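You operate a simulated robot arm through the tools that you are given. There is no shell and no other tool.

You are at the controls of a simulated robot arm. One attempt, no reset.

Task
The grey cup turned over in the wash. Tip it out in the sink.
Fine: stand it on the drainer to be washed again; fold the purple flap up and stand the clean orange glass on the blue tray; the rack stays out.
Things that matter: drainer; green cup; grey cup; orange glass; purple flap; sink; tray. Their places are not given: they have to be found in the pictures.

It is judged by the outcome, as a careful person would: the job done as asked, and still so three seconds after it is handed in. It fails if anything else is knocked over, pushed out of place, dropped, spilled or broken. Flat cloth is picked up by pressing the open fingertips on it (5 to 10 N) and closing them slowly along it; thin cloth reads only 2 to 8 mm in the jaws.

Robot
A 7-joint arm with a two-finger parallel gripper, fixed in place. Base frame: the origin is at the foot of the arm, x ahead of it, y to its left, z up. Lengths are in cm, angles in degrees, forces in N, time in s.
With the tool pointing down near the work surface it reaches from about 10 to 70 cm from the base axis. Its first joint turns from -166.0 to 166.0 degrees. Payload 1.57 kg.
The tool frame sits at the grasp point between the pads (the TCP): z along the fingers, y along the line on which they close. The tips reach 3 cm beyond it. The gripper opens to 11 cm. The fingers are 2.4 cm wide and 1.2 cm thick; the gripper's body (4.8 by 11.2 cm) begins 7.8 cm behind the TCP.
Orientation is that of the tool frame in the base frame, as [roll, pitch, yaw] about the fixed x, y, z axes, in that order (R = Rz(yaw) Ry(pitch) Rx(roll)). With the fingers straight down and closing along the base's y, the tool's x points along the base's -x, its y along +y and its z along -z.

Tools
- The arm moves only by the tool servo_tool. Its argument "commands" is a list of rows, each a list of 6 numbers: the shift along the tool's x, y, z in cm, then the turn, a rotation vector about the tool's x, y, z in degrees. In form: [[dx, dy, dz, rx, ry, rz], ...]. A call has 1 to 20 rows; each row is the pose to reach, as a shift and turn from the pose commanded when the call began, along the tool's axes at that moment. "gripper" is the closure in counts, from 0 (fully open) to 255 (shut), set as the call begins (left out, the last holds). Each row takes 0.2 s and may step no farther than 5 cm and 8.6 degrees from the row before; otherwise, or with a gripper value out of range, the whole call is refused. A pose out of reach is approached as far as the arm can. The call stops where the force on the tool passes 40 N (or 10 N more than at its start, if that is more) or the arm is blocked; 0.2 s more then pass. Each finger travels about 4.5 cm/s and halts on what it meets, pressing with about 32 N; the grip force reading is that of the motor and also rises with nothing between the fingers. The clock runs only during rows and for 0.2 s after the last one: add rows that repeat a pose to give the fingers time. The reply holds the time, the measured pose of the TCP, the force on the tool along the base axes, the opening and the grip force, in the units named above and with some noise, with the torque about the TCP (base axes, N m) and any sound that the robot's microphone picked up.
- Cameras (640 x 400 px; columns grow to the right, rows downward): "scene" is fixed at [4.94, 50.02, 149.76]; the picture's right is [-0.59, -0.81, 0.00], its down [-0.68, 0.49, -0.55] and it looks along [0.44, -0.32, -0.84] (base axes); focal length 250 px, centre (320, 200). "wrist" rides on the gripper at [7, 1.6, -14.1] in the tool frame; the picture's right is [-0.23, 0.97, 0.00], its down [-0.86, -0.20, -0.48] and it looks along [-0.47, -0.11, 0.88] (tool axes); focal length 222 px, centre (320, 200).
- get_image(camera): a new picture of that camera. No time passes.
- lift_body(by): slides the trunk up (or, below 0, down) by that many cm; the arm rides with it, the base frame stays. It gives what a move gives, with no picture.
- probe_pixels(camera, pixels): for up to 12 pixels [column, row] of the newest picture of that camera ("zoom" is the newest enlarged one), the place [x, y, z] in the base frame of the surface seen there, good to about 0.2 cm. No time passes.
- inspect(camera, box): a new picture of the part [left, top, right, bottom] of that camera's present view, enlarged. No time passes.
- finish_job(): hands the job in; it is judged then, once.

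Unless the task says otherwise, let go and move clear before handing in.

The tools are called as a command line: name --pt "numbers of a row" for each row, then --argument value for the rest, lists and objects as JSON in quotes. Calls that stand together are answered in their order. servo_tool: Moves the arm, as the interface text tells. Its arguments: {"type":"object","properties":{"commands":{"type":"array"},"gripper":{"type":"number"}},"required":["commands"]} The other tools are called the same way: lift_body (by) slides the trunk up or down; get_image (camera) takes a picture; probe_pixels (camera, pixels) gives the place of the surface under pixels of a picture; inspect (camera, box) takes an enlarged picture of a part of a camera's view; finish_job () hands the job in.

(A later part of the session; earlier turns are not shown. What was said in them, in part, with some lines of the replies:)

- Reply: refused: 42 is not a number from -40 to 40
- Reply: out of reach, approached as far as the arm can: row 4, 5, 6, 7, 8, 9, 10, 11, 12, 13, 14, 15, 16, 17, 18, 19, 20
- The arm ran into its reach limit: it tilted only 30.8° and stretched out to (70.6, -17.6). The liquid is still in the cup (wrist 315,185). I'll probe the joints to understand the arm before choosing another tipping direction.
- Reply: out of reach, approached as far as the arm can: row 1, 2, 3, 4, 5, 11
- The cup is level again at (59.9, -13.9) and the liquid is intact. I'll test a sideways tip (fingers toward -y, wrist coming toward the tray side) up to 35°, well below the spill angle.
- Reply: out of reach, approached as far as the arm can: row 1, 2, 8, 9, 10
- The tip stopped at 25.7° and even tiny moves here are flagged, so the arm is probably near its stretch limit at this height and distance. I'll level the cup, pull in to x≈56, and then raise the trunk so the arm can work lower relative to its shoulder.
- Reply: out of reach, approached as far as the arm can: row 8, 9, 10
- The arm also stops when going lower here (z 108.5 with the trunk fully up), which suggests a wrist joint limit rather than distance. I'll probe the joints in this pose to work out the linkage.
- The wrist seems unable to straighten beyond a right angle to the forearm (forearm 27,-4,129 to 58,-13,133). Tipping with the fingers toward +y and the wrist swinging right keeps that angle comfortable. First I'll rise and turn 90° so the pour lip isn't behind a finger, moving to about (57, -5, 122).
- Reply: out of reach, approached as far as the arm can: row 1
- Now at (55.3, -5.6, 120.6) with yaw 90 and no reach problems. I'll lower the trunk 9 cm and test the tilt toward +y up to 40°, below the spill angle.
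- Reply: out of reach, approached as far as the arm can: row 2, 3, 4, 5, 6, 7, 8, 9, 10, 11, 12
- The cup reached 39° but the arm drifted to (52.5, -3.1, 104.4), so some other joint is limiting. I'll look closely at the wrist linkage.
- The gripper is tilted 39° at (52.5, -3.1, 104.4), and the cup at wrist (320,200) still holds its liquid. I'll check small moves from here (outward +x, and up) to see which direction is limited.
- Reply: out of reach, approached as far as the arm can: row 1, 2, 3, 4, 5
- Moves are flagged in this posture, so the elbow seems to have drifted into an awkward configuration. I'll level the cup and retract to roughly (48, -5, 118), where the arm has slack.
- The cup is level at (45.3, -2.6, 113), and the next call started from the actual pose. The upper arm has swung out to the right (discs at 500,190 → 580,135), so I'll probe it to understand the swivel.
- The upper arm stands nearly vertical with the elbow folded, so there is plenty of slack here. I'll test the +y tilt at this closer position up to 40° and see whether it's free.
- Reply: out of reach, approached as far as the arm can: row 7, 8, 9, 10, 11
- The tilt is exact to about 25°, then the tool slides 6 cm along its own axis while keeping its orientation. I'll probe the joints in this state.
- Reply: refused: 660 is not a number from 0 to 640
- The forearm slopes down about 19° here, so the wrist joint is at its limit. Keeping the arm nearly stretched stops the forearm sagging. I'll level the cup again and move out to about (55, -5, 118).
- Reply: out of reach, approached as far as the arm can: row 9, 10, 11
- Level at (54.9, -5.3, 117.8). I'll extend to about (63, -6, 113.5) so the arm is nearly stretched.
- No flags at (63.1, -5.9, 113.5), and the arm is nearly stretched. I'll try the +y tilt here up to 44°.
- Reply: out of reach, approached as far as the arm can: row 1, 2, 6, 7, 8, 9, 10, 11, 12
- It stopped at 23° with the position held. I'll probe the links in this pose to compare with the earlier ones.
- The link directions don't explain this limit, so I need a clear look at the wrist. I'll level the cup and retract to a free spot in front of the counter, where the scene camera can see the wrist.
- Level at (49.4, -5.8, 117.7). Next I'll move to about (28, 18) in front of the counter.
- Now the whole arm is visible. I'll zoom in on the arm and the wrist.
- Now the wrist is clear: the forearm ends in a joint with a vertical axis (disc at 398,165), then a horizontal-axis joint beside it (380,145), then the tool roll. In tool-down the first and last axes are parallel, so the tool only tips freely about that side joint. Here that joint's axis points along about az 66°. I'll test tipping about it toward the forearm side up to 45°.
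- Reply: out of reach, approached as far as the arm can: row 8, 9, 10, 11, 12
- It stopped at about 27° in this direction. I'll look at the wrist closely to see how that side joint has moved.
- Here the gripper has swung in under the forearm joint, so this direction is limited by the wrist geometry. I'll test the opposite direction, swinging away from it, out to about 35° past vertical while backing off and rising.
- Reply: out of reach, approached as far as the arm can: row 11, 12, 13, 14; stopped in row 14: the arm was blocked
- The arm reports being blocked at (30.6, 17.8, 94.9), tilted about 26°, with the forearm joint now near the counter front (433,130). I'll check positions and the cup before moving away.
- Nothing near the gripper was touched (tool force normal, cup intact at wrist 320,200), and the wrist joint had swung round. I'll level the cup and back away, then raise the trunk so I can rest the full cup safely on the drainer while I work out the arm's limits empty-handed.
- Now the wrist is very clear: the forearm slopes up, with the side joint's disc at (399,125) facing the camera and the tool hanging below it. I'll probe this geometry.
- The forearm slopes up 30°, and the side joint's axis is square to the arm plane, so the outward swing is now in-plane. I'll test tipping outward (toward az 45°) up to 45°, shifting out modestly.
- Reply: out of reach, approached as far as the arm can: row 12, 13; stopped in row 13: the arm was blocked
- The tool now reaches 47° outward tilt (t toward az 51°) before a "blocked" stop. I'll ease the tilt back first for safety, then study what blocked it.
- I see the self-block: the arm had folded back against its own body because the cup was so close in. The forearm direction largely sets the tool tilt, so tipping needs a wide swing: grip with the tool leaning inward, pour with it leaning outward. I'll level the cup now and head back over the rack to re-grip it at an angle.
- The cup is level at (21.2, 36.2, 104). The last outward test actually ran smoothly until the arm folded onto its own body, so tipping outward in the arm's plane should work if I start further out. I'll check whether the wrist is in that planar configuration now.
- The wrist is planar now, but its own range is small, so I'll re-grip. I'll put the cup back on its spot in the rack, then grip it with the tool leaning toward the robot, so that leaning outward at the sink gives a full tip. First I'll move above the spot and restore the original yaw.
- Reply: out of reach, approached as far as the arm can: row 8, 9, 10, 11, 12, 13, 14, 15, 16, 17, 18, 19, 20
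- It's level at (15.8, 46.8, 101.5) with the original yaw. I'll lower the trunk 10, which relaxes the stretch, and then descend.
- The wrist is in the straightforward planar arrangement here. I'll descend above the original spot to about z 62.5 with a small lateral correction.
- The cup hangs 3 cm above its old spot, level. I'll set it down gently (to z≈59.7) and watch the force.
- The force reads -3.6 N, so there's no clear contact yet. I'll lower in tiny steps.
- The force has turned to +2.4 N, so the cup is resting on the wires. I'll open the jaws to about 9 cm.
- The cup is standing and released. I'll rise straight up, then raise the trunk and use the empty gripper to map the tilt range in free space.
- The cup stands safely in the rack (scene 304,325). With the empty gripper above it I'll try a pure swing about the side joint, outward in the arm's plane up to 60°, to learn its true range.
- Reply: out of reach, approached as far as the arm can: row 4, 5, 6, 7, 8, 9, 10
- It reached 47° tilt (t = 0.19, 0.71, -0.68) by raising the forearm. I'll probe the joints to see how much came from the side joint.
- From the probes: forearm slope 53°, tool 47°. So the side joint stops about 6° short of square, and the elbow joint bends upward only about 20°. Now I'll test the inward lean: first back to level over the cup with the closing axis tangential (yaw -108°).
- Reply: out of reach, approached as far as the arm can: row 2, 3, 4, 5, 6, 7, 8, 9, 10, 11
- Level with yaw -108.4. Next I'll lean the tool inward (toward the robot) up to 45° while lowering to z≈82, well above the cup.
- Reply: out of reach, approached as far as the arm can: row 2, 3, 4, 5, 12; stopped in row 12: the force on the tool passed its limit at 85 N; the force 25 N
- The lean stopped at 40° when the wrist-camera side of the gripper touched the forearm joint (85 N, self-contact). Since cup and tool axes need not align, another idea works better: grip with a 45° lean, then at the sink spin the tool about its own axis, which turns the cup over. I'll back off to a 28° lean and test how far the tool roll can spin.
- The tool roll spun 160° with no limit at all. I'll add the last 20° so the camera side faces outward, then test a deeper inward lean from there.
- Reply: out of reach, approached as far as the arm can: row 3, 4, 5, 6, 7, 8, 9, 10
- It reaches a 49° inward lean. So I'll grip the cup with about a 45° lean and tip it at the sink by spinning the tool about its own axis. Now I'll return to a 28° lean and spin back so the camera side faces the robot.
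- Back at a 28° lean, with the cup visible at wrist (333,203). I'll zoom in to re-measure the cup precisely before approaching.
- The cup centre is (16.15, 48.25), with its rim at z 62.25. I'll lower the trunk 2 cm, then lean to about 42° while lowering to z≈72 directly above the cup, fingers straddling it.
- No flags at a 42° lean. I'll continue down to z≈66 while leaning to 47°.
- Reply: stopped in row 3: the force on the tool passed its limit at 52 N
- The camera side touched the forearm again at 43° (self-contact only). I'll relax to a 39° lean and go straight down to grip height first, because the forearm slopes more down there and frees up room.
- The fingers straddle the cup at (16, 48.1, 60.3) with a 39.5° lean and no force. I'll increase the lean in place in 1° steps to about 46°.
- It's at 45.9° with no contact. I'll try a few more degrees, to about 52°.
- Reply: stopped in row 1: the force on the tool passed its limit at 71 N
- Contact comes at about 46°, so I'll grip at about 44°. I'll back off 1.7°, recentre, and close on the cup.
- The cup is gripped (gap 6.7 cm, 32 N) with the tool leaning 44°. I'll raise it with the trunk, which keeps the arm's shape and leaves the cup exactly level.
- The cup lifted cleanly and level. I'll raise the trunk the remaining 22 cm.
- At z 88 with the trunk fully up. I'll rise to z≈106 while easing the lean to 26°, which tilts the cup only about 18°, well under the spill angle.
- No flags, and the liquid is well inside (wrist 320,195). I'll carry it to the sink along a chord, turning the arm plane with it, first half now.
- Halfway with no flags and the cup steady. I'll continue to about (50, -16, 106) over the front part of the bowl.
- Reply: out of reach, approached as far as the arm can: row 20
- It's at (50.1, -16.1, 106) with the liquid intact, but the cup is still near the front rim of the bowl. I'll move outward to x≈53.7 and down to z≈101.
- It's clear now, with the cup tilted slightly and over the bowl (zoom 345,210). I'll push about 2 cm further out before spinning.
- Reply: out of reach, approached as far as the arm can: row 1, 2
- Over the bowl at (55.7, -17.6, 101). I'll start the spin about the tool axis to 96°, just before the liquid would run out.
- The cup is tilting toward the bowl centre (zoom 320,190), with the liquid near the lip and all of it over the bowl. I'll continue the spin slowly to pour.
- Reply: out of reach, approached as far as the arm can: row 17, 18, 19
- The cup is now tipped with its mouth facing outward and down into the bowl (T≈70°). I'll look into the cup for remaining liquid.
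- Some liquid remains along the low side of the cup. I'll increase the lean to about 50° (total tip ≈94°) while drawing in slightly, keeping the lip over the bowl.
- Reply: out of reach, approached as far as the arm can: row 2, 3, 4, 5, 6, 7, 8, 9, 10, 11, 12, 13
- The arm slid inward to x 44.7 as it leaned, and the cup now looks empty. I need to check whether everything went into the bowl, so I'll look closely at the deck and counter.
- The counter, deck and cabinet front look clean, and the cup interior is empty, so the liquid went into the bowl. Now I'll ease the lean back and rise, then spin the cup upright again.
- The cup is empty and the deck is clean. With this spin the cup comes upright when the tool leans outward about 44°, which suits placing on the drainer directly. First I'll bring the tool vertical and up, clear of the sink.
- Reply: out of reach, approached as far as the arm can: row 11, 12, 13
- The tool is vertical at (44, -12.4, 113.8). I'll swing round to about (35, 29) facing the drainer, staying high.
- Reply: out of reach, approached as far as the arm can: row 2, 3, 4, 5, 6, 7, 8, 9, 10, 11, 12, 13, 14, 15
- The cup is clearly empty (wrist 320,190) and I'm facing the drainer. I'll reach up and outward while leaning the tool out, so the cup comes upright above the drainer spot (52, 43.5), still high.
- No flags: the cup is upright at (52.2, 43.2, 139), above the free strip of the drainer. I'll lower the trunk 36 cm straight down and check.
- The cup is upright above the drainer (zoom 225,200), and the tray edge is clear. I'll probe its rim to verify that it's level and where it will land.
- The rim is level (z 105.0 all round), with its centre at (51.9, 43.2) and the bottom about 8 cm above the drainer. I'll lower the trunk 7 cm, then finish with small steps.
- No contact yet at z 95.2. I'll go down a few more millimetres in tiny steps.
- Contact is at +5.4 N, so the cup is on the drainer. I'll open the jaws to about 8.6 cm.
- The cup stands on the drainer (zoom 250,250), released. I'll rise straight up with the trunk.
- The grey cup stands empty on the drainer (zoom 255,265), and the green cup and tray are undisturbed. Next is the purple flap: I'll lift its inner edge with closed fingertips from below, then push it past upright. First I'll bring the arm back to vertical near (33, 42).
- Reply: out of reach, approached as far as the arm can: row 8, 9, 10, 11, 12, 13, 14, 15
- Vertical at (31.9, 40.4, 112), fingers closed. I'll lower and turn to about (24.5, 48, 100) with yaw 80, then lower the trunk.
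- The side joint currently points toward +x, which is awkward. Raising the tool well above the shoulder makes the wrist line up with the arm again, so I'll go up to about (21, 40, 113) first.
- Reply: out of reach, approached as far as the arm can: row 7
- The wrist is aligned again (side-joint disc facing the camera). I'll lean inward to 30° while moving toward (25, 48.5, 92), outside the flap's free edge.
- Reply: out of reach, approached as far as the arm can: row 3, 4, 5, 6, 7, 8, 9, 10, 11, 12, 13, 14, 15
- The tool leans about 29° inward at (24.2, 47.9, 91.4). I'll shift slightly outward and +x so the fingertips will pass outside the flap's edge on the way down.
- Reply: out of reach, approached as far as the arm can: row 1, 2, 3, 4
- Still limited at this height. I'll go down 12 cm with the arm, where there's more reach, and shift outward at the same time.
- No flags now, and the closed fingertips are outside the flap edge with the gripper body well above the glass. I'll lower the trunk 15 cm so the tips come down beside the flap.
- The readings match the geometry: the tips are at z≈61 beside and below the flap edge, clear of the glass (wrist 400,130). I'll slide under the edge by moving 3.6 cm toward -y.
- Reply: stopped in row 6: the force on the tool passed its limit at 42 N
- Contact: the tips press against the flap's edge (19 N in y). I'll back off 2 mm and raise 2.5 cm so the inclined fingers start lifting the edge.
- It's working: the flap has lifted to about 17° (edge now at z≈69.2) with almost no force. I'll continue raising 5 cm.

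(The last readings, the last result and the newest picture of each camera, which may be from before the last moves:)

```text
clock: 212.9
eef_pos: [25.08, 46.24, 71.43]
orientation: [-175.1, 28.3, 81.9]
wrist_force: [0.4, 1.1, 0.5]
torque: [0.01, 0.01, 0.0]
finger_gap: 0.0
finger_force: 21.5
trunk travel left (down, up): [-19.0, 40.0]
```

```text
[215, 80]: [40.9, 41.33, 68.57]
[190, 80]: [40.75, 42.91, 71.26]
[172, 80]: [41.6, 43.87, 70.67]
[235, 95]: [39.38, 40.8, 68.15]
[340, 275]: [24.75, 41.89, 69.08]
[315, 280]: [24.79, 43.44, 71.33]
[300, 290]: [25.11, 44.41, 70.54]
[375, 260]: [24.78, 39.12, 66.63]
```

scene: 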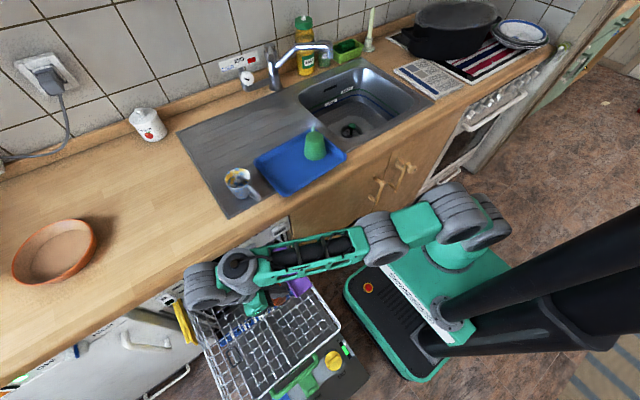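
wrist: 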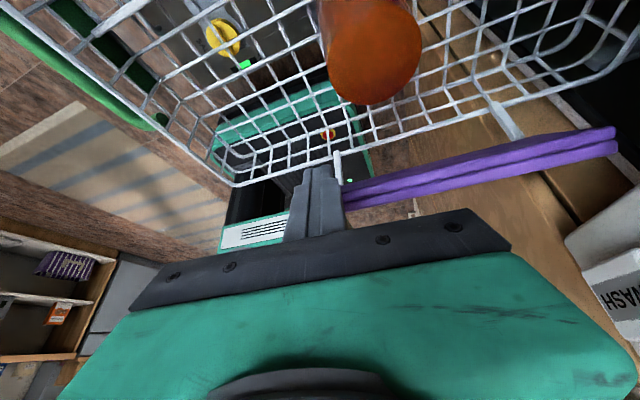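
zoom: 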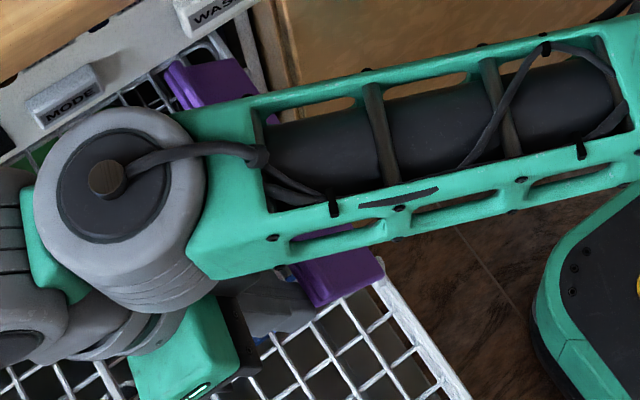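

The flap is at 41° with its edge about 1 cm above the fingertip corner. Now I'll follow the arc, moving inward and slightly up, to bring it to near vertical.

servo_tool --pt "-0.8 0.09 -0.08 0 0 0" --pt "-1.65 0.18 -0.15 0 0 0" --pt "-2.07 0.22 -0.21 0 0 0" --pt "-2.49 0.27 -0.27 0 0 0" --pt "-2.93 0.32 -0.27 0 0 0" --pt "-3.38 0.38 -0.26 0 0 0" --pt "-3.78 0.44 -0.17 0 0 0" --pt "-4.18 0.51 -0.07 0 0 0" --pt "-4.18 0.51 -0.07 0 0 0"

get_image --camera "wrist"

inspect --camera "scene" --box '[240, 230, 360, 310]'

```text
clock: 214.9
eef_pos: [25.05, 42.61, 73.16]
orientation: [-175.2, 28.1, 82.0]
wrist_force: [-0.6, 35.2, -3.0]
torque: [0.8, -0.05, 0.04]
finger_gap: 0.01
finger_force: 21.5
trunk travel left (down, up): [-19.0, 40.0]
```

```text
taken
```

wrist: 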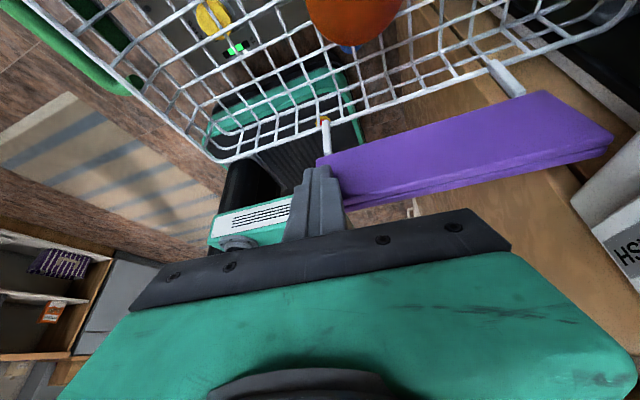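

```text
5.00 times, centred on (300, 270) of scene
```

zoom: 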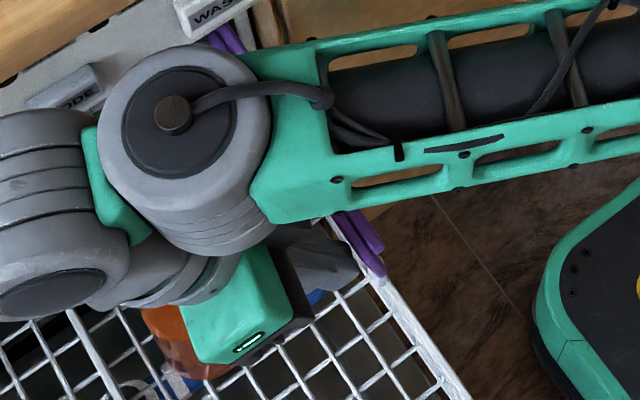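

The force has risen to 35 N and the flap looks near vertical. I'll probe its angle to see whether it has reached a stop.

probe_pixels --camera "wrist" --pixels '[[450, 140], [450, 160], [450, 178], [340, 165], [345, 195], [560, 110], [560, 150], [590, 155]]'

probe_pixels --camera "zoom" --pixels '[[230, 40], [218, 45], [350, 240], [370, 240], [375, 265], [385, 250]]'

```text
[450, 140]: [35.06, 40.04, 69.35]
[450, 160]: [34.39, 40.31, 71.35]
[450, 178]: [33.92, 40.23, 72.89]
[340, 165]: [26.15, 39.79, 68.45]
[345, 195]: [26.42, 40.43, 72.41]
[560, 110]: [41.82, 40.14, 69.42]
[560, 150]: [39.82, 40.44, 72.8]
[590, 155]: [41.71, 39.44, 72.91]
```

```text
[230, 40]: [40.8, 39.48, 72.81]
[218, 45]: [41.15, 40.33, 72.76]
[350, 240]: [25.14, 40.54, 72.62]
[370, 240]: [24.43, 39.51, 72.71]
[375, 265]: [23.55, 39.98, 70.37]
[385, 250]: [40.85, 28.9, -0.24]
```

The flap's underside is vertical (y 40.0–40.3 from z 69 to 73), so it's upright against its stop. I'll ease off 1 cm and see whether it stays.

servo_tool --pt "0.44 -0.09 -0.23 0 0 0" --pt "0.87 -0.18 -0.46 0 0 0" --pt "0.87 -0.18 -0.46 0 0 0" --pt "0.87 -0.18 -0.46 0 0 0"

get_image --camera "wrist"

probe_pixels --camera "wrist" --pixels '[[450, 130], [450, 150], [450, 170], [560, 100], [560, 140], [345, 180]]'

```text
clock: 215.9
eef_pos: [25.26, 43.29, 73.17]
orientation: [-175.1, 28.4, 81.9]
wrist_force: [0.0, -0.3, 0.0]
torque: [-0.02, 0.01, 0.01]
finger_gap: 0.0
finger_force: 21.4
trunk travel left (down, up): [-19.0, 40.0]
```

```text
taken
```

wrist: 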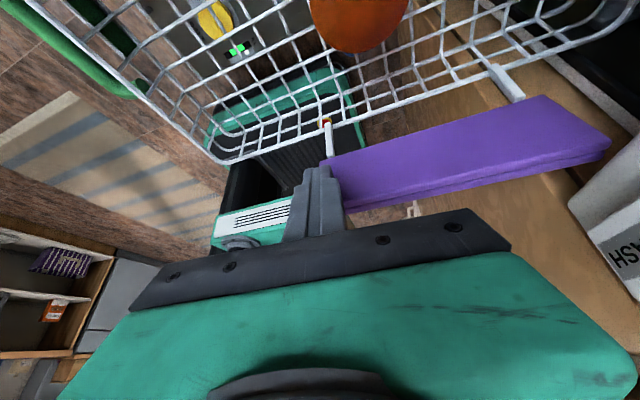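

```text
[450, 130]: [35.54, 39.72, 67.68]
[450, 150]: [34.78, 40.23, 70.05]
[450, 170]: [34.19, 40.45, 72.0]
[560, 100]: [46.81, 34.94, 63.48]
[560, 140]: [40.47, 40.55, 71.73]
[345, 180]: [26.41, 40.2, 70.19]
```

The force is zero, and the flap stands at about 82° with a small gap to the fingertip. I'll withdraw further and check that it stays on its own.

servo_tool --pt "0.6 -0.12 -0.32 0 0 0" --pt "1.3 -0.27 -0.68 0 0 0" --pt "1.9 -0.4 -1 0 0 0" --pt "2.6 -0.53 -1.36 0 0 0" --pt "2.6 -0.53 -1.36 0 0 0" --pt "2.6 -0.53 -1.36 0 0 0"

get_image --camera "wrist"

probe_pixels --camera "wrist" --pixels '[[450, 110], [450, 130], [450, 150], [560, 80], [560, 120], [360, 160]]'

```text
clock: 217.3
eef_pos: [25.02, 46.47, 73.1]
orientation: [-175.1, 28.3, 81.9]
wrist_force: [0.4, 0.0, -0.3]
torque: [-0.01, 0.01, 0.01]
finger_gap: 0.01
finger_force: 21.1
trunk travel left (down, up): [-19.0, 40.0]
```

```text
taken
```

wrist: 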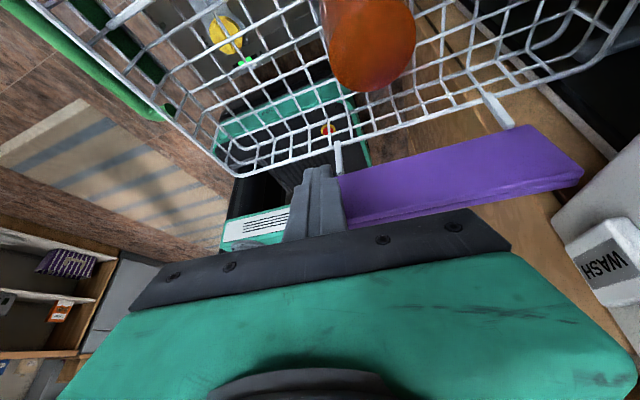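

```text
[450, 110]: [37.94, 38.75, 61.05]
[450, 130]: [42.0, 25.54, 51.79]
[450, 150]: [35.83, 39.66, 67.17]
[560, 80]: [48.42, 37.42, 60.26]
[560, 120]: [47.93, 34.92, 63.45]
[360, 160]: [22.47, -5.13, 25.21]
```

probe_pixels --camera "wrist" --pixels '[[450, 160], [450, 175], [450, 190], [540, 140], [540, 165], [540, 180], [380, 195], [400, 210]]'

```text
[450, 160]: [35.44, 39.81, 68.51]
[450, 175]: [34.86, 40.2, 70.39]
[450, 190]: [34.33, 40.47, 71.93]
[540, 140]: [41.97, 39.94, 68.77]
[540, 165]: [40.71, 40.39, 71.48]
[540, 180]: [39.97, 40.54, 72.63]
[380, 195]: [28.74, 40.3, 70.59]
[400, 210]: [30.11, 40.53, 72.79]
```

The flap stands by itself at about 81° from horizontal, steady after release. I'll rise clear with the trunk and check it again from the scene camera.

lift_body --by 22

get_image --camera "scene"

inspect --camera "scene" --box '[220, 220, 380, 340]'

get_image --camera "wrist"

```text
clock: 219.7
eef_pos: [24.94, 46.47, 95.18]
orientation: [-175.2, 28.2, 81.9]
wrist_force: [-0.7, -0.3, 0.6]
torque: [0.01, -0.02, -0.01]
finger_gap: 0.01
finger_force: 20.8
trunk travel left (down, up): [-41.0, 18.0]
```

```text
taken
```

scene: 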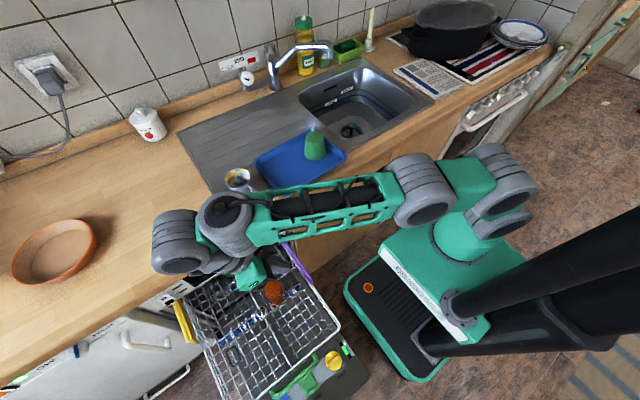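

```text
3.33 times, centred on (300, 280) of scene
```

zoom: 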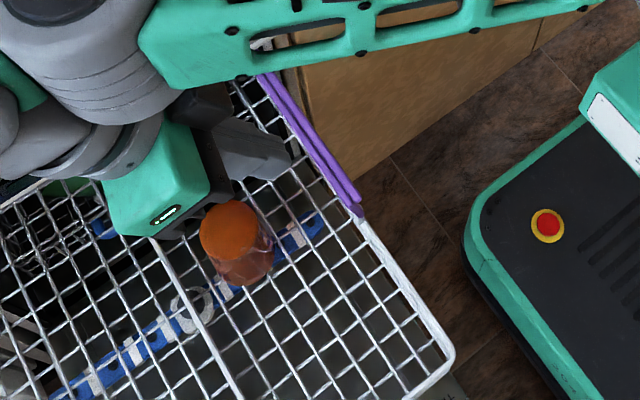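

```text
taken
```

wrist: 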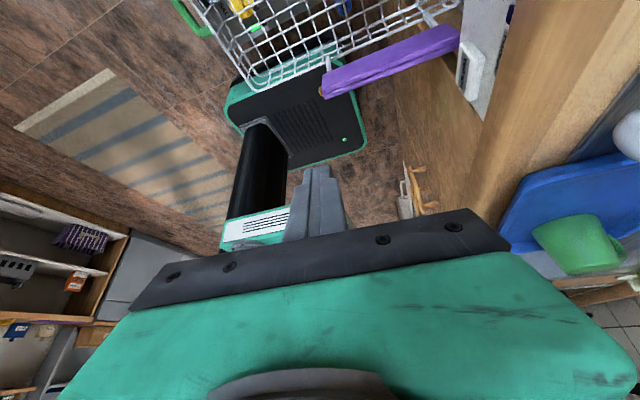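

The flap stands upright on the rack's side (zoom 310,140), and the glass is untouched. Next comes the glass: I'll bring the tool vertical again, rising to (24, 46, 108).

servo_tool --pt "-0.66 -0.17 -1.09 -0.4 2.8 0.1" --pt "-1.32 -0.35 -2.18 -0.8 5.7 0.2" --pt "-1.98 -0.52 -3.27 -1.3 8.5 0.2" --pt "-2.64 -0.7 -4.36 -1.7 11.3 0.3" --pt "-3.3 -0.87 -5.45 -2.1 14.2 0.4" --pt "-3.95 -1.04 -6.54 -2.5 17 0.5" --pt "-4.6 -1.22 -7.63 -2.9 19.8 0.6" --pt "-5.27 -1.39 -8.72 -3.4 22.6 0.6" --pt "-5.93 -1.57 -9.81 -3.8 25.5 0.7" --pt "-6.59 -1.74 -10.9 -4.2 28.3 0.8" --pt "-6.59 -1.74 -10.9 -4.2 28.3 0.8" --gripper 0

get_image --camera "scene"

get_image --camera "wrist"

```text
clock: 222.1
eef_pos: [24.06, 45.87, 107.94]
orientation: [-179.9, 0.1, 79.8]
wrist_force: [0.6, -0.6, -0.7]
torque: [0.0, 0.02, 0.0]
finger_gap: 11.0
finger_force: 0.0
trunk travel left (down, up): [-41.0, 18.0]
```

```text
taken
```

scene: 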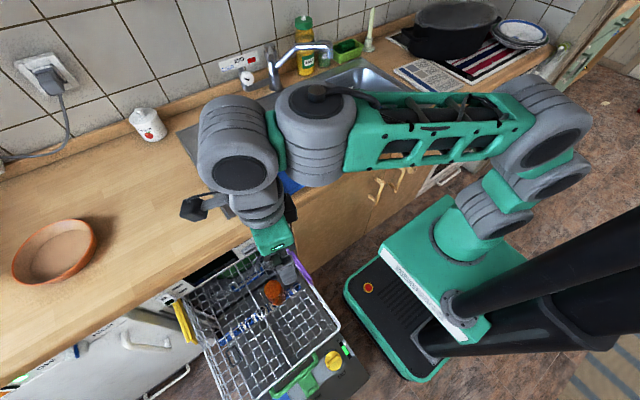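

```text
taken
```

wrist: 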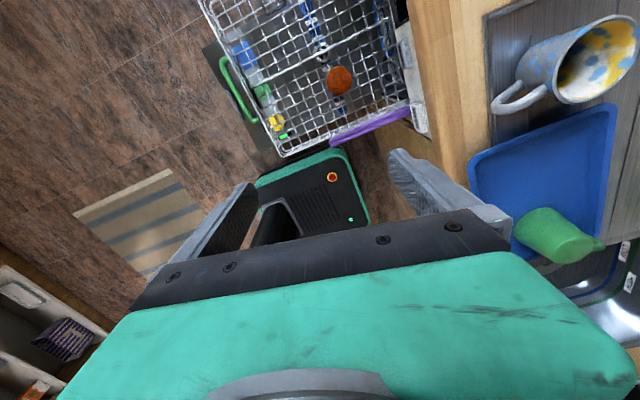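

Level, no flags, flap still up (wrist 370,125 edge-on), glass at (340,80). I'll re-measure the glass and the tray floor.

inspect --camera "wrist" --box '[290, 40, 410, 130]'

probe_pixels --camera "wrist" --pixels '[[340, 80], [328, 80], [351, 80], [340, 69], [340, 92], [345, 75], [520, 170], [560, 140], [500, 200], [580, 190], [380, 120], [340, 140]]'

probe_pixels --camera "scene" --pixels '[[274, 290], [268, 290], [280, 290], [274, 283], [274, 297], [275, 303], [297, 265], [310, 285], [305, 190], [290, 188], [300, 205], [295, 272]]'

```text
4.44 times, centred on (350, 85) of wrist
```

zoom: 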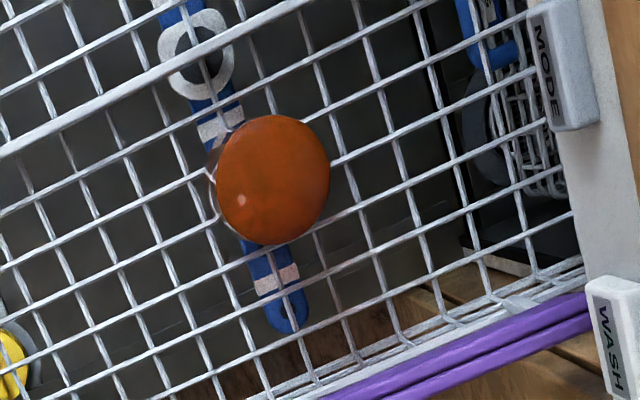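

```text
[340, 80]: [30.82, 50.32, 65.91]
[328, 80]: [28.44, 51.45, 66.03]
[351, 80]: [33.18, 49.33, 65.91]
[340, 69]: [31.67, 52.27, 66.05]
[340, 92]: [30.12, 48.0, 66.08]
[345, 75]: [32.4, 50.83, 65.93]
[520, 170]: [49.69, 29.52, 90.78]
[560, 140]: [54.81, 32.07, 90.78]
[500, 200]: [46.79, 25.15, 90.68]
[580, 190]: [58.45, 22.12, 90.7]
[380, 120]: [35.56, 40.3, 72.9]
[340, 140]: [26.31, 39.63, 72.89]
```

```text
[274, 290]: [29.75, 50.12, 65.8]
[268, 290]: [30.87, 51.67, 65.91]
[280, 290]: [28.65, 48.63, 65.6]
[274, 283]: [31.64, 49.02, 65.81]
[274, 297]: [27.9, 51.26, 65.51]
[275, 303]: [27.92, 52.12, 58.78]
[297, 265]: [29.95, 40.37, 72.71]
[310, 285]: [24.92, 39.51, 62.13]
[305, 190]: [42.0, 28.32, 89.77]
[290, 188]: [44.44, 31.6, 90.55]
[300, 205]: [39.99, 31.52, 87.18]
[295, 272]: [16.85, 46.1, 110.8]
```

The glass top is centred near (30.75, 50.3) at z 66, and the tray floor is at z≈90.75. I'll move above the glass at z≈97 with the jaws set to about 9 cm.

servo_tool --pt "0.4 0.4 0.8 0 0 0" --pt "1.1 1.15 2.2 0 0 0" --pt "1.8 1.9 3.6 0 0 0" --pt "2.6 2.7 5 0 0 0" --pt "3.3 3.5 6.5 0 0 0" --pt "4.1 4.3 8 0 0 0" --pt "4.8 5 9.5 0 0 0" --pt "5.54 5.8 10.9 0 0 0" --pt "5.54 5.8 10.9 0 0 0" --gripper 46

get_image --camera "scene"

get_image --camera "wrist"

```text
clock: 224.1
eef_pos: [30.75, 50.18, 97.17]
orientation: [-179.9, 0.1, 79.9]
wrist_force: [0.0, 0.5, -0.4]
torque: [-0.02, -0.03, 0.03]
finger_gap: 9.02
finger_force: 0.1
trunk travel left (down, up): [-41.0, 18.0]
```

```text
taken
```

scene: 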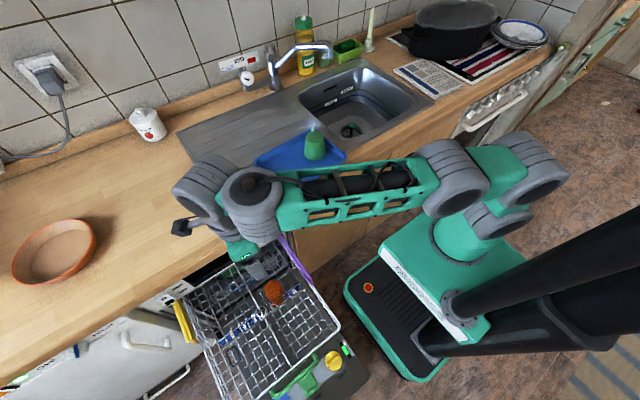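

```text
taken
```

wrist: 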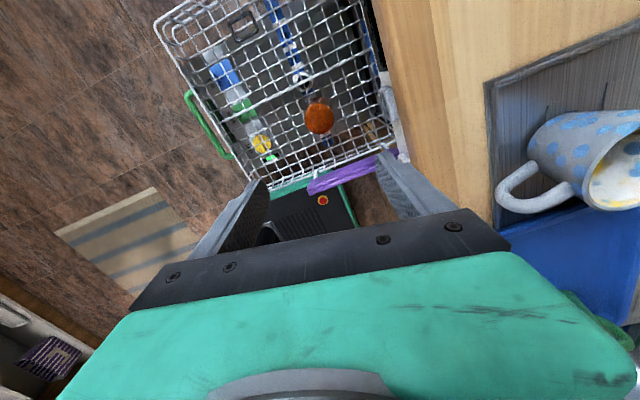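

I'm above the glass at (30.75, 50.2, 97). Before lowering I'll check how close the wrist parts are to the counter's front edge.

probe_pixels --camera "scene" --pixels '[[185, 185], [176, 198], [195, 165], [215, 160], [235, 165], [200, 175], [183, 228], [205, 215], [240, 190], [255, 185], [205, 240], [170, 262]]'

inspect --camera "scene" --box '[150, 140, 330, 280]'

```text
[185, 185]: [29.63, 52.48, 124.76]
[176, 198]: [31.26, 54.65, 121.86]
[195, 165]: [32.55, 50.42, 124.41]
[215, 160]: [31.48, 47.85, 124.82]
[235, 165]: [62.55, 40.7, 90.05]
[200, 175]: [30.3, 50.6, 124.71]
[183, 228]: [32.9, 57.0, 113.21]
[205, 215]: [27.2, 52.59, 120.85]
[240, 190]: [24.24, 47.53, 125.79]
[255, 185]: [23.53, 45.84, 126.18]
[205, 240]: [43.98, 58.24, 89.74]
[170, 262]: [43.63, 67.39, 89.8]
```

```text
2.86 times, centred on (240, 210) of scene
```

zoom: 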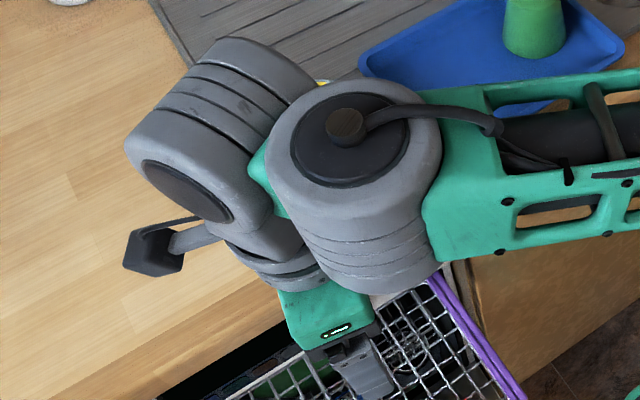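

The wrist's nearest parts reach x≈37, about 4–5 cm clear of the counter edge. I'll lower the trunk 28 cm over the glass and check the alignment.

lift_body --by -28

get_image --camera "wrist"

inspect --camera "scene" --box '[200, 200, 360, 320]'

```text
clock: 226.9
eef_pos: [30.74, 50.11, 69.26]
orientation: [-179.9, 0.1, 79.9]
wrist_force: [-0.4, 0.5, 0.1]
torque: [0.03, -0.01, 0.0]
finger_gap: 9.01
finger_force: 0.1
trunk travel left (down, up): [-13.0, 46.0]
```

```text
taken
```

wrist: 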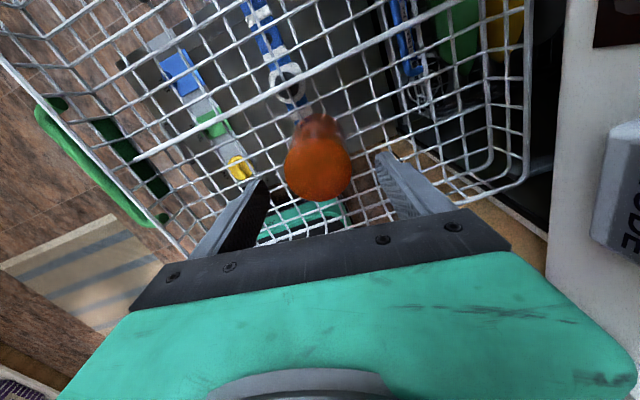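

```text
3.33 times, centred on (280, 260) of scene
```

zoom: 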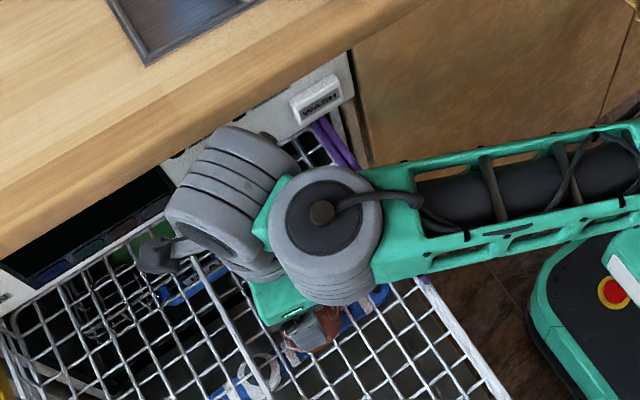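

probe_pixels --camera "wrist" --pixels '[[290, 172], [346, 165], [318, 197], [318, 150], [318, 172], [300, 155], [335, 150], [305, 192], [335, 190]]'

```text
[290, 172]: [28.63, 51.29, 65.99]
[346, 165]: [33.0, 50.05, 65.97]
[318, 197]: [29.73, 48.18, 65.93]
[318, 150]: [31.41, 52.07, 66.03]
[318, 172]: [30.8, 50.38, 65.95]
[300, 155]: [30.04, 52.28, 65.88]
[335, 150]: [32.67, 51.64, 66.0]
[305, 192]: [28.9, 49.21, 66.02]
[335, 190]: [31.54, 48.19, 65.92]
```

The glass centre is (30.8, 50.35), so I'll nudge 2.5 mm to centre on it, then lower 8 cm so the fingers straddle it.

servo_tool --pt "0.12 0.01 0 0 0 0" --pt "0.25 0.02 0 0 0 0" --pt "0.25 0.02 0 0 0 0"

lift_body --by -8

get_image --camera "wrist"

```text
clock: 227.7
eef_pos: [30.71, 50.53, 69.4]
orientation: [-179.9, 0.2, 79.9]
wrist_force: [-0.3, -0.3, 0.7]
torque: [0.03, -0.01, -0.01]
finger_gap: 9.02
finger_force: 0.1
trunk travel left (down, up): [-13.0, 46.0]
```

```text
clock: 228.9
eef_pos: [30.92, 50.41, 61.36]
orientation: [180.0, 0.0, 79.9]
wrist_force: [1.0, -1.1, -0.7]
torque: [0.03, 0.02, -0.02]
finger_gap: 9.03
finger_force: 0.0
trunk travel left (down, up): [-5.0, 54.0]
```

```text
taken
```

wrist: 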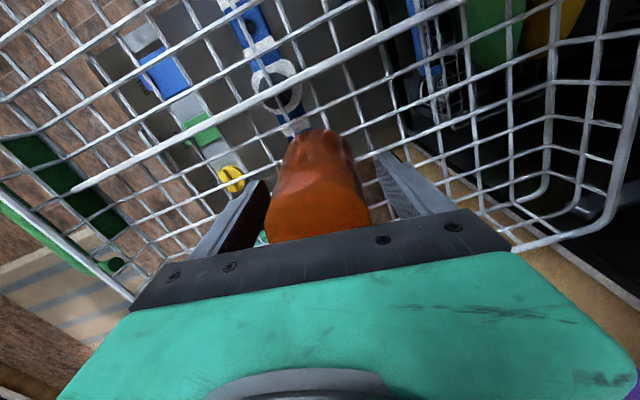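

The fingers straddle the glass with clearance on both sides. I'll close on it.

servo_tool --pt "0 0 0 0 0 0" --pt "0 0 0 0 0 0" --pt "0 0 0 0 0 0" --pt "0 0 0 0 0 0" --pt "0 0 0 0 0 0" --pt "0 0 0 0 0 0" --gripper 150

get_image --camera "wrist"

```text
clock: 230.3
eef_pos: [30.84, 50.33, 61.33]
orientation: [-180.0, 0.0, 79.8]
wrist_force: [-1.7, 0.5, 1.9]
torque: [-0.03, 0.04, -0.04]
finger_gap: 6.36
finger_force: 31.7
trunk travel left (down, up): [-5.0, 54.0]
```

```text
taken
```

wrist: 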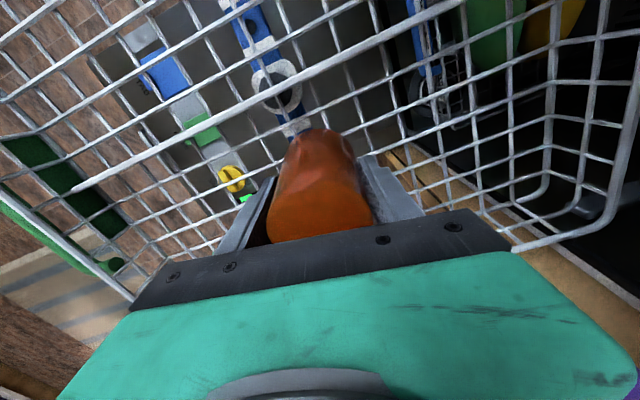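

The glass is gripped (gap 6.4 cm, 32 N). I'll lift 5 cm with the trunk and check.

lift_body --by 5

get_image --camera "wrist"

inspect --camera "scene" --box '[200, 200, 360, 320]'

```text
clock: 231.2
eef_pos: [30.7, 50.35, 66.28]
orientation: [-179.9, 0.1, 79.9]
wrist_force: [-0.3, 0.0, -2.6]
torque: [-0.01, -0.01, -0.01]
finger_gap: 6.34
finger_force: 32.2
trunk travel left (down, up): [-10.0, 49.0]
```

```text
taken
```

wrist: 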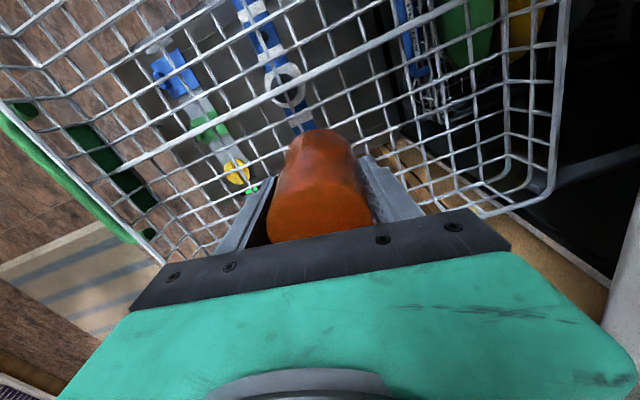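

```text
3.33 times, centred on (280, 260) of scene
```

zoom: 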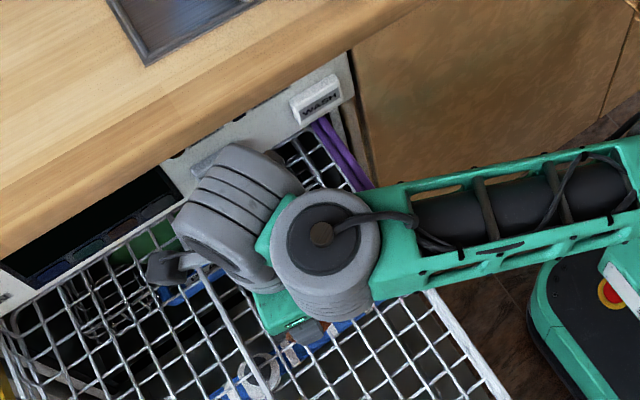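

The glass lifted cleanly (weight ≈2.6 N), and the flap is still up. I'll raise the trunk 40 cm.

lift_body --by 40

get_image --camera "scene"

```text
clock: 235.0
eef_pos: [30.92, 50.32, 106.34]
orientation: [-179.9, 0.0, 79.8]
wrist_force: [0.2, -0.1, -1.8]
torque: [-0.03, -0.01, 0.01]
finger_gap: 6.34
finger_force: 32.4
trunk travel left (down, up): [-50.0, 9.0]
```

```text
taken
```

scene: 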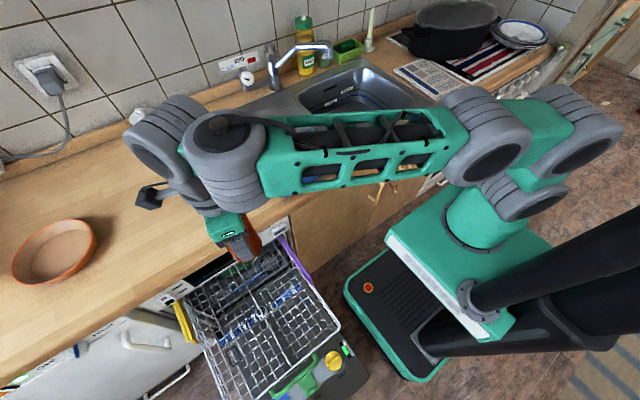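

Now I'll carry the glass over to above the free left-centre of the tray, about (50, 27.5, 110).

servo_tool --pt "-0.38 0.46 -0.3 0 0 0.6" --pt "-1.14 1.37 -0.8 0 0 1.8" --pt "-2.29 2.74 -1.4 0 0 3.6" --pt "-3.62 4.34 -2 0 0 5.7" --pt "-5.15 6.16 -2.6 0 0 8" --pt "-6.67 7.99 -3.1 0 0 10.4" --pt "-8.2 9.82 -3.5 0 0 12.8" --pt "-9.72 11.64 -3.8 0 0 15.2" --pt "-11.25 13.47 -4 0 0 17.6" --pt "-12.77 15.3 -4 0 0 20" --pt "-14.3 17.12 -4 0 0 22.4" --pt "-15.63 18.72 -4 0 0 24.4" --pt "-16.96 20.32 -4 0 0 26.5" --pt "-17.92 21.46 -4 0 0 28" --pt "-18.68 22.37 -4 0 0 29.2" --pt "-19.06 22.83 -4 0 0 29.8" --pt "-19.06 22.83 -4 0 0 29.8"

get_image --camera "scene"

get_image --camera "wrist"

```text
clock: 238.6
eef_pos: [49.92, 27.61, 110.26]
orientation: [-179.9, 0.1, 50.2]
wrist_force: [0.2, -0.3, -2.0]
torque: [0.04, 0.04, 0.01]
finger_gap: 6.34
finger_force: 32.3
trunk travel left (down, up): [-50.0, 9.0]
```

```text
taken
```

scene: 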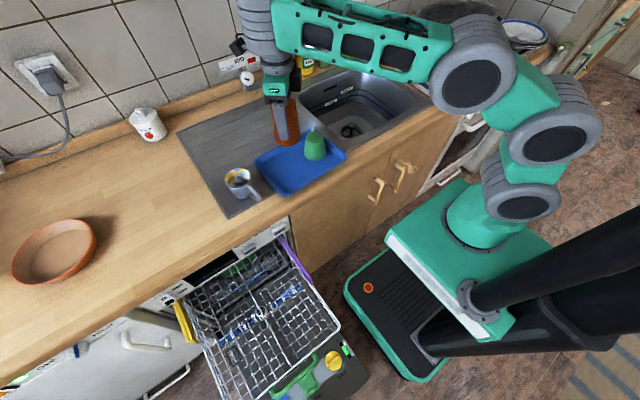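

```text
taken
```

wrist: 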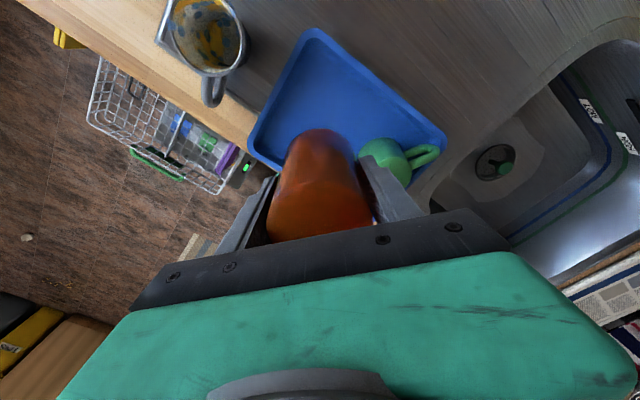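

The glass is over the tray at (49.9, 27.6, 110), with the green cup off to the side. I'll nudge a little away from the green cup and lower the trunk 10 cm.

servo_tool --pt "0.3 -0.18 0 0 0 0" --pt "0.6 -0.37 0 0 0 0" --pt "0.6 -0.37 0 0 0 0"

lift_body --by -10

inspect --camera "scene" --box '[200, 80, 380, 220]'

get_image --camera "wrist"

```text
clock: 239.4
eef_pos: [49.99, 28.39, 110.22]
orientation: [-180.0, 0.1, 50.1]
wrist_force: [-1.1, 1.4, -2.9]
torque: [-0.01, 0.03, -0.02]
finger_gap: 6.34
finger_force: 32.0
trunk travel left (down, up): [-50.0, 9.0]
```

```text
clock: 240.8
eef_pos: [50.1, 28.43, 100.17]
orientation: [180.0, 0.1, 50.1]
wrist_force: [-0.3, 0.1, -2.0]
torque: [-0.04, 0.03, 0.01]
finger_gap: 6.33
finger_force: 31.5
trunk travel left (down, up): [-40.0, 19.0]
```

```text
2.86 times, centred on (290, 150) of scene
```

zoom: 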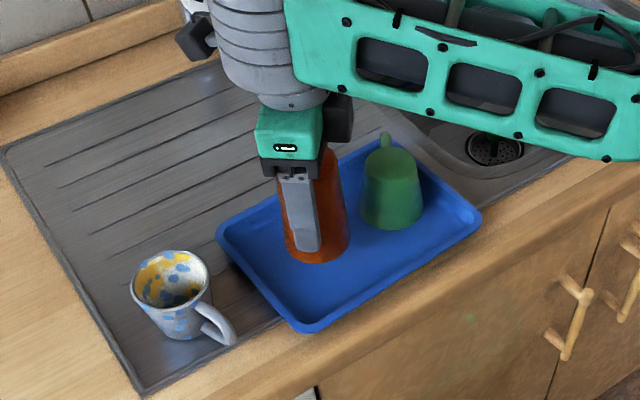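

```text
taken
```

wrist: 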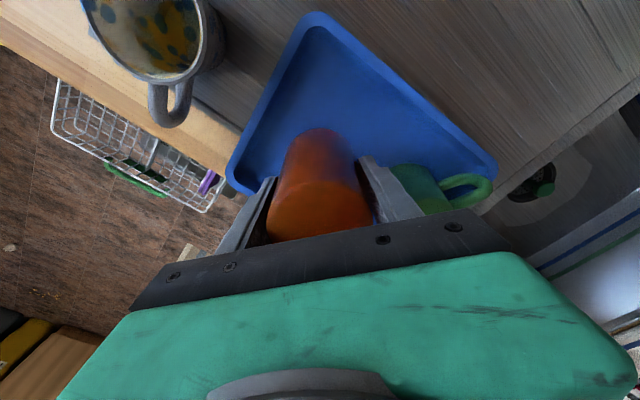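

It's well placed over the tray's open area. I'll lower 3 cm, then go down in small steps watching the force.

servo_tool --pt "0 0 0.6 0 0 0" --pt "0 0 1.2 0 0 0" --pt "0 0 1.8 0 0 0" --pt "0 0 2.4 0 0 0" --pt "0 0 2.8 0 0 0" --pt "0 0 3 0 0 0" --pt "0 0 3 0 0 0"

servo_tool --pt "0 0 0.1 0 0 0" --pt "0 0 0.2 0 0 0" --pt "0 0 0.2 0 0 0"

```text
clock: 242.3
eef_pos: [50.09, 28.39, 97.18]
orientation: [179.9, 0.2, 50.1]
wrist_force: [-1.0, 1.0, -2.7]
torque: [0.0, 0.05, -0.02]
finger_gap: 6.28
finger_force: 31.8
trunk travel left (down, up): [-40.0, 19.0]
```

```text
clock: 243.2
eef_pos: [50.06, 28.34, 97.04]
orientation: [180.0, 0.1, 50.2]
wrist_force: [-0.1, -0.7, -2.2]
torque: [-0.02, -0.02, -0.03]
finger_gap: 6.32
finger_force: 32.0
trunk travel left (down, up): [-40.0, 19.0]
```

servo_tool --pt "0 0 0.1 0 0 0" --pt "0 0 0.2 0 0 0" --pt "0 0 0.2 0 0 0"

servo_tool --pt "0 0 0.1 0 0 0" --pt "0 0 0.15 0 0 0" --pt "0 0 0.15 0 0 0"

```text
clock: 243.9
eef_pos: [49.99, 28.26, 96.87]
orientation: [179.9, 0.1, 50.0]
wrist_force: [0.5, -0.5, -2.8]
torque: [0.02, 0.01, -0.02]
finger_gap: 6.34
finger_force: 31.5
trunk travel left (down, up): [-40.0, 19.0]
```

```text
clock: 244.8
eef_pos: [50.01, 28.09, 96.82]
orientation: [180.0, 0.1, 50.0]
wrist_force: [0.5, -1.2, -1.9]
torque: [0.01, -0.03, -0.01]
finger_gap: 6.29
finger_force: 32.4
trunk travel left (down, up): [-40.0, 19.0]
```

There's no clear contact yet (about -2 N, its weight). I'll continue in 1–2 mm steps.

servo_tool --pt "0 0 0.08 0 0 0" --pt "0 0 0.15 0 0 0" --pt "0 0 0.15 0 0 0"

servo_tool --pt "0 0 0.08 0 0 0" --pt "0 0 0.15 0 0 0" --pt "0 0 0.15 0 0 0"

```text
clock: 245.6
eef_pos: [50.05, 28.2, 96.62]
orientation: [-180.0, 0.1, 50.2]
wrist_force: [-0.7, -0.4, -2.7]
torque: [0.03, 0.02, 0.01]
finger_gap: 6.32
finger_force: 32.6
trunk travel left (down, up): [-40.0, 19.0]
```

```text
clock: 246.3
eef_pos: [49.91, 28.33, 96.56]
orientation: [180.0, 0.1, 50.2]
wrist_force: [1.9, 0.5, 4.3]
torque: [-0.01, 0.06, -0.02]
finger_gap: 6.3
finger_force: 32.0
trunk travel left (down, up): [-40.0, 19.0]
```

Contact is at +4.3 N, so the glass is on the tray. I'll open the jaws to about 8.6 cm.

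servo_tool --pt "0 0 0 0 0 0" --pt "0 0 0 0 0 0" --pt "0 0 0 0 0 0" --pt "0 0 0 0 0 0" --gripper 56

get_image --camera "wrist"

inspect --camera "scene" --box '[200, 80, 380, 220]'

```text
clock: 247.3
eef_pos: [49.98, 28.28, 96.42]
orientation: [-179.8, 0.0, 50.1]
wrist_force: [0.2, 0.1, -0.1]
torque: [0.04, -0.01, 0.0]
finger_gap: 8.56
finger_force: 0.0
trunk travel left (down, up): [-40.0, 19.0]
```

```text
taken
```

wrist: 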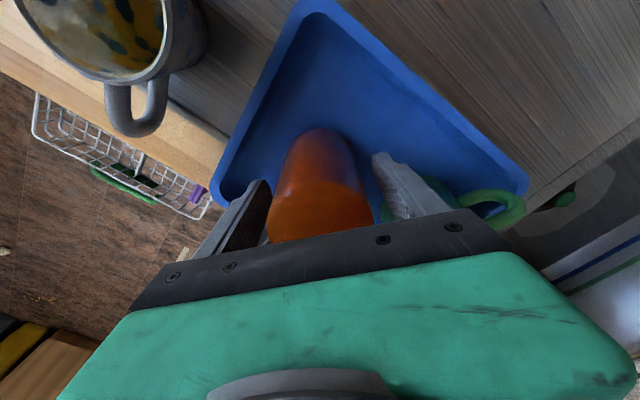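

```text
2.86 times, centred on (290, 150) of scene
```

zoom: 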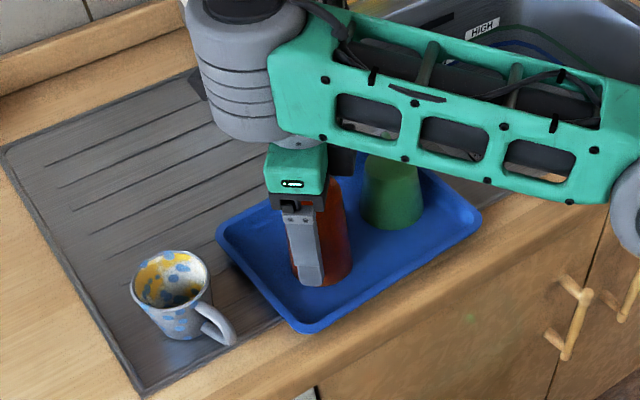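

The glass stands on the tray, released. I'll rise straight up with the trunk.

lift_body --by 4

inspect --camera "scene" --box '[200, 80, 380, 220]'

lift_body --by 15

get_image --camera "scene"

get_image --camera "wrist"

```text
clock: 248.2
eef_pos: [49.96, 28.19, 100.45]
orientation: [179.9, 0.1, 50.1]
wrist_force: [0.0, -0.5, -0.6]
torque: [0.0, 0.01, 0.02]
finger_gap: 8.57
finger_force: 0.1
trunk travel left (down, up): [-44.0, 15.0]
```

```text
2.86 times, centred on (290, 150) of scene
```

zoom: 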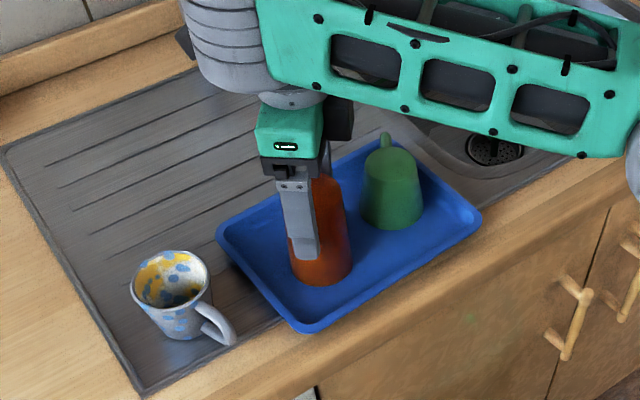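

```text
clock: 249.9
eef_pos: [49.88, 28.27, 115.6]
orientation: [-180.0, 0.3, 50.1]
wrist_force: [-0.5, -0.1, -0.2]
torque: [-0.01, 0.03, -0.03]
finger_gap: 8.58
finger_force: 0.0
trunk travel left (down, up): [-59.0, 0.0]
```

```text
taken
```

scene: 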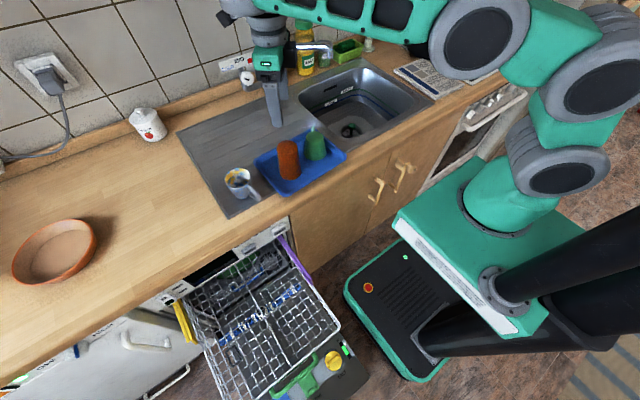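

```text
taken
```

wrist: 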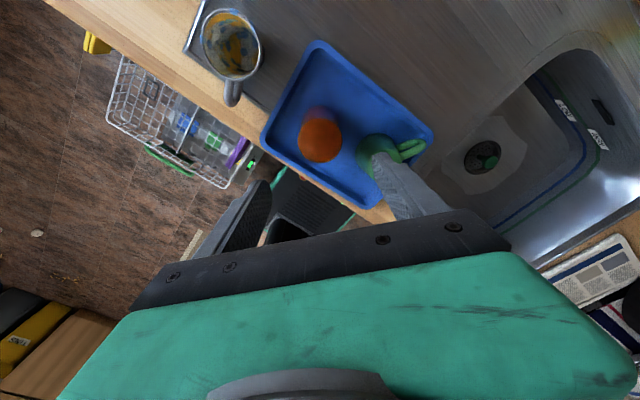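

The glass stands on the tray beside the undisturbed green cup, and the grey cup is on the drainer. I'll move the arm clear toward the robot and make a final inspection.

servo_tool --pt "-1 -0.6 -0.2 0 0 0" --pt "-2.6 -1.6 -0.4 0 0 0" --pt "-4.4 -2.7 -0.6 0 0 0" --pt "-6.2 -3.8 -0.8 0 0 0" --pt "-8 -4.9 -1 0 0 0" --pt "-9.8 -6 -1.2 0 0 0" --pt "-11.6 -7.1 -1.4 0 0 0" --pt "-13.4 -8.2 -1.6 0 0 0" --pt "-15 -9.2 -1.8 0 0 0" --pt "-16.2 -9.93 -2 0 0 0" --pt "-16.2 -9.93 -2 0 0 0"

get_image --camera "scene"

inspect --camera "scene" --box '[200, 60, 440, 230]'

inspect --camera "scene" --box '[160, 220, 360, 360]'

```text
clock: 252.3
eef_pos: [32.13, 22.27, 117.42]
orientation: [179.9, 0.1, 50.1]
wrist_force: [0.5, -0.4, 0.6]
torque: [0.03, 0.03, 0.02]
finger_gap: 8.59
finger_force: 0.0
trunk travel left (down, up): [-59.0, 0.0]
```

```text
taken
```

scene: 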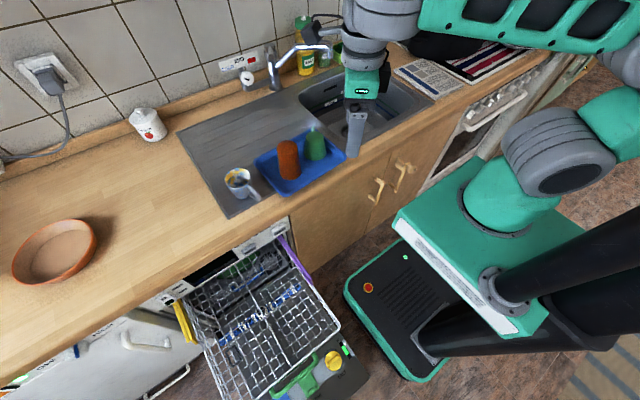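

```text
2.35 times, centred on (320, 145) of scene
```

zoom: 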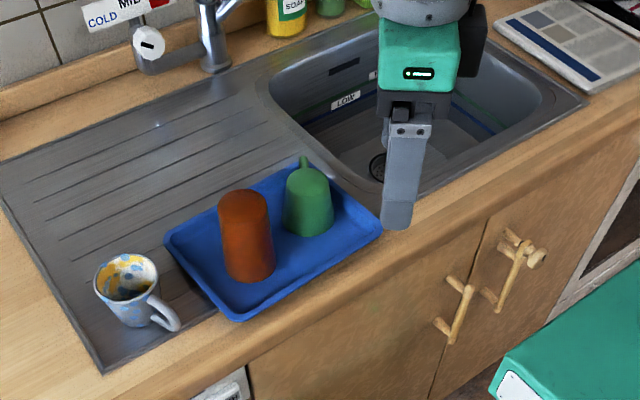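

```text
2.86 times, centred on (260, 290) of scene
```

zoom: 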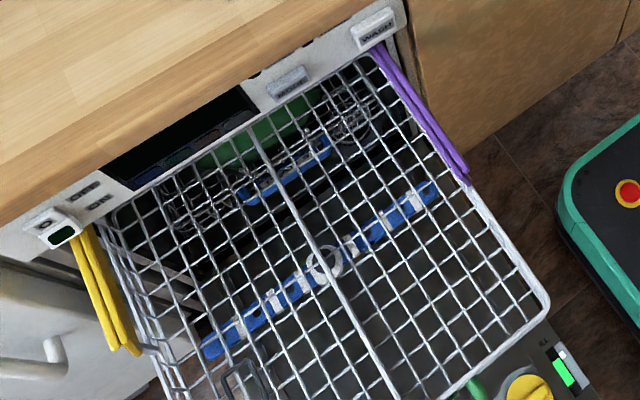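

Final check: the grey cup stands empty on the drainer (zoom 135,290), and the orange glass stands on the tray (245,235) beside the unmoved green cup. The purple flap is upright, matching the yellow one opposite. The rack is still out in its place, the counter is clean and the arm is clear, so I'm handing in.

finish_job

```text
The job is handed in.
```

The job is handed in, and everything you asked for is done:

- **Grey cup:** I tipped it out over the sink, and it now stands empty and upright on the drainer. I saw no drips on the counter or around the sink. The arm slid toward the front edge near the end of the pour, so I couldn't watch every drop land in the bowl.
- **Purple flap:** it is folded up and stands on its own, in the same position as the yellow one opposite.
- **Orange glass:** it stands on the blue tray, rim down as it was in the rack. The green cup next to it is also rim down and hasn't moved.
- **Rack:** it is still out, in the same place.

Before the pour I put the cup back in the rack once to take a different grip, because the arm couldn't tip it far enough the first way. While I worked out the arm's reach, its wrist pressed against its own forearm three times (52 to 85 N). It was not holding the cup then, and nothing else was touched.
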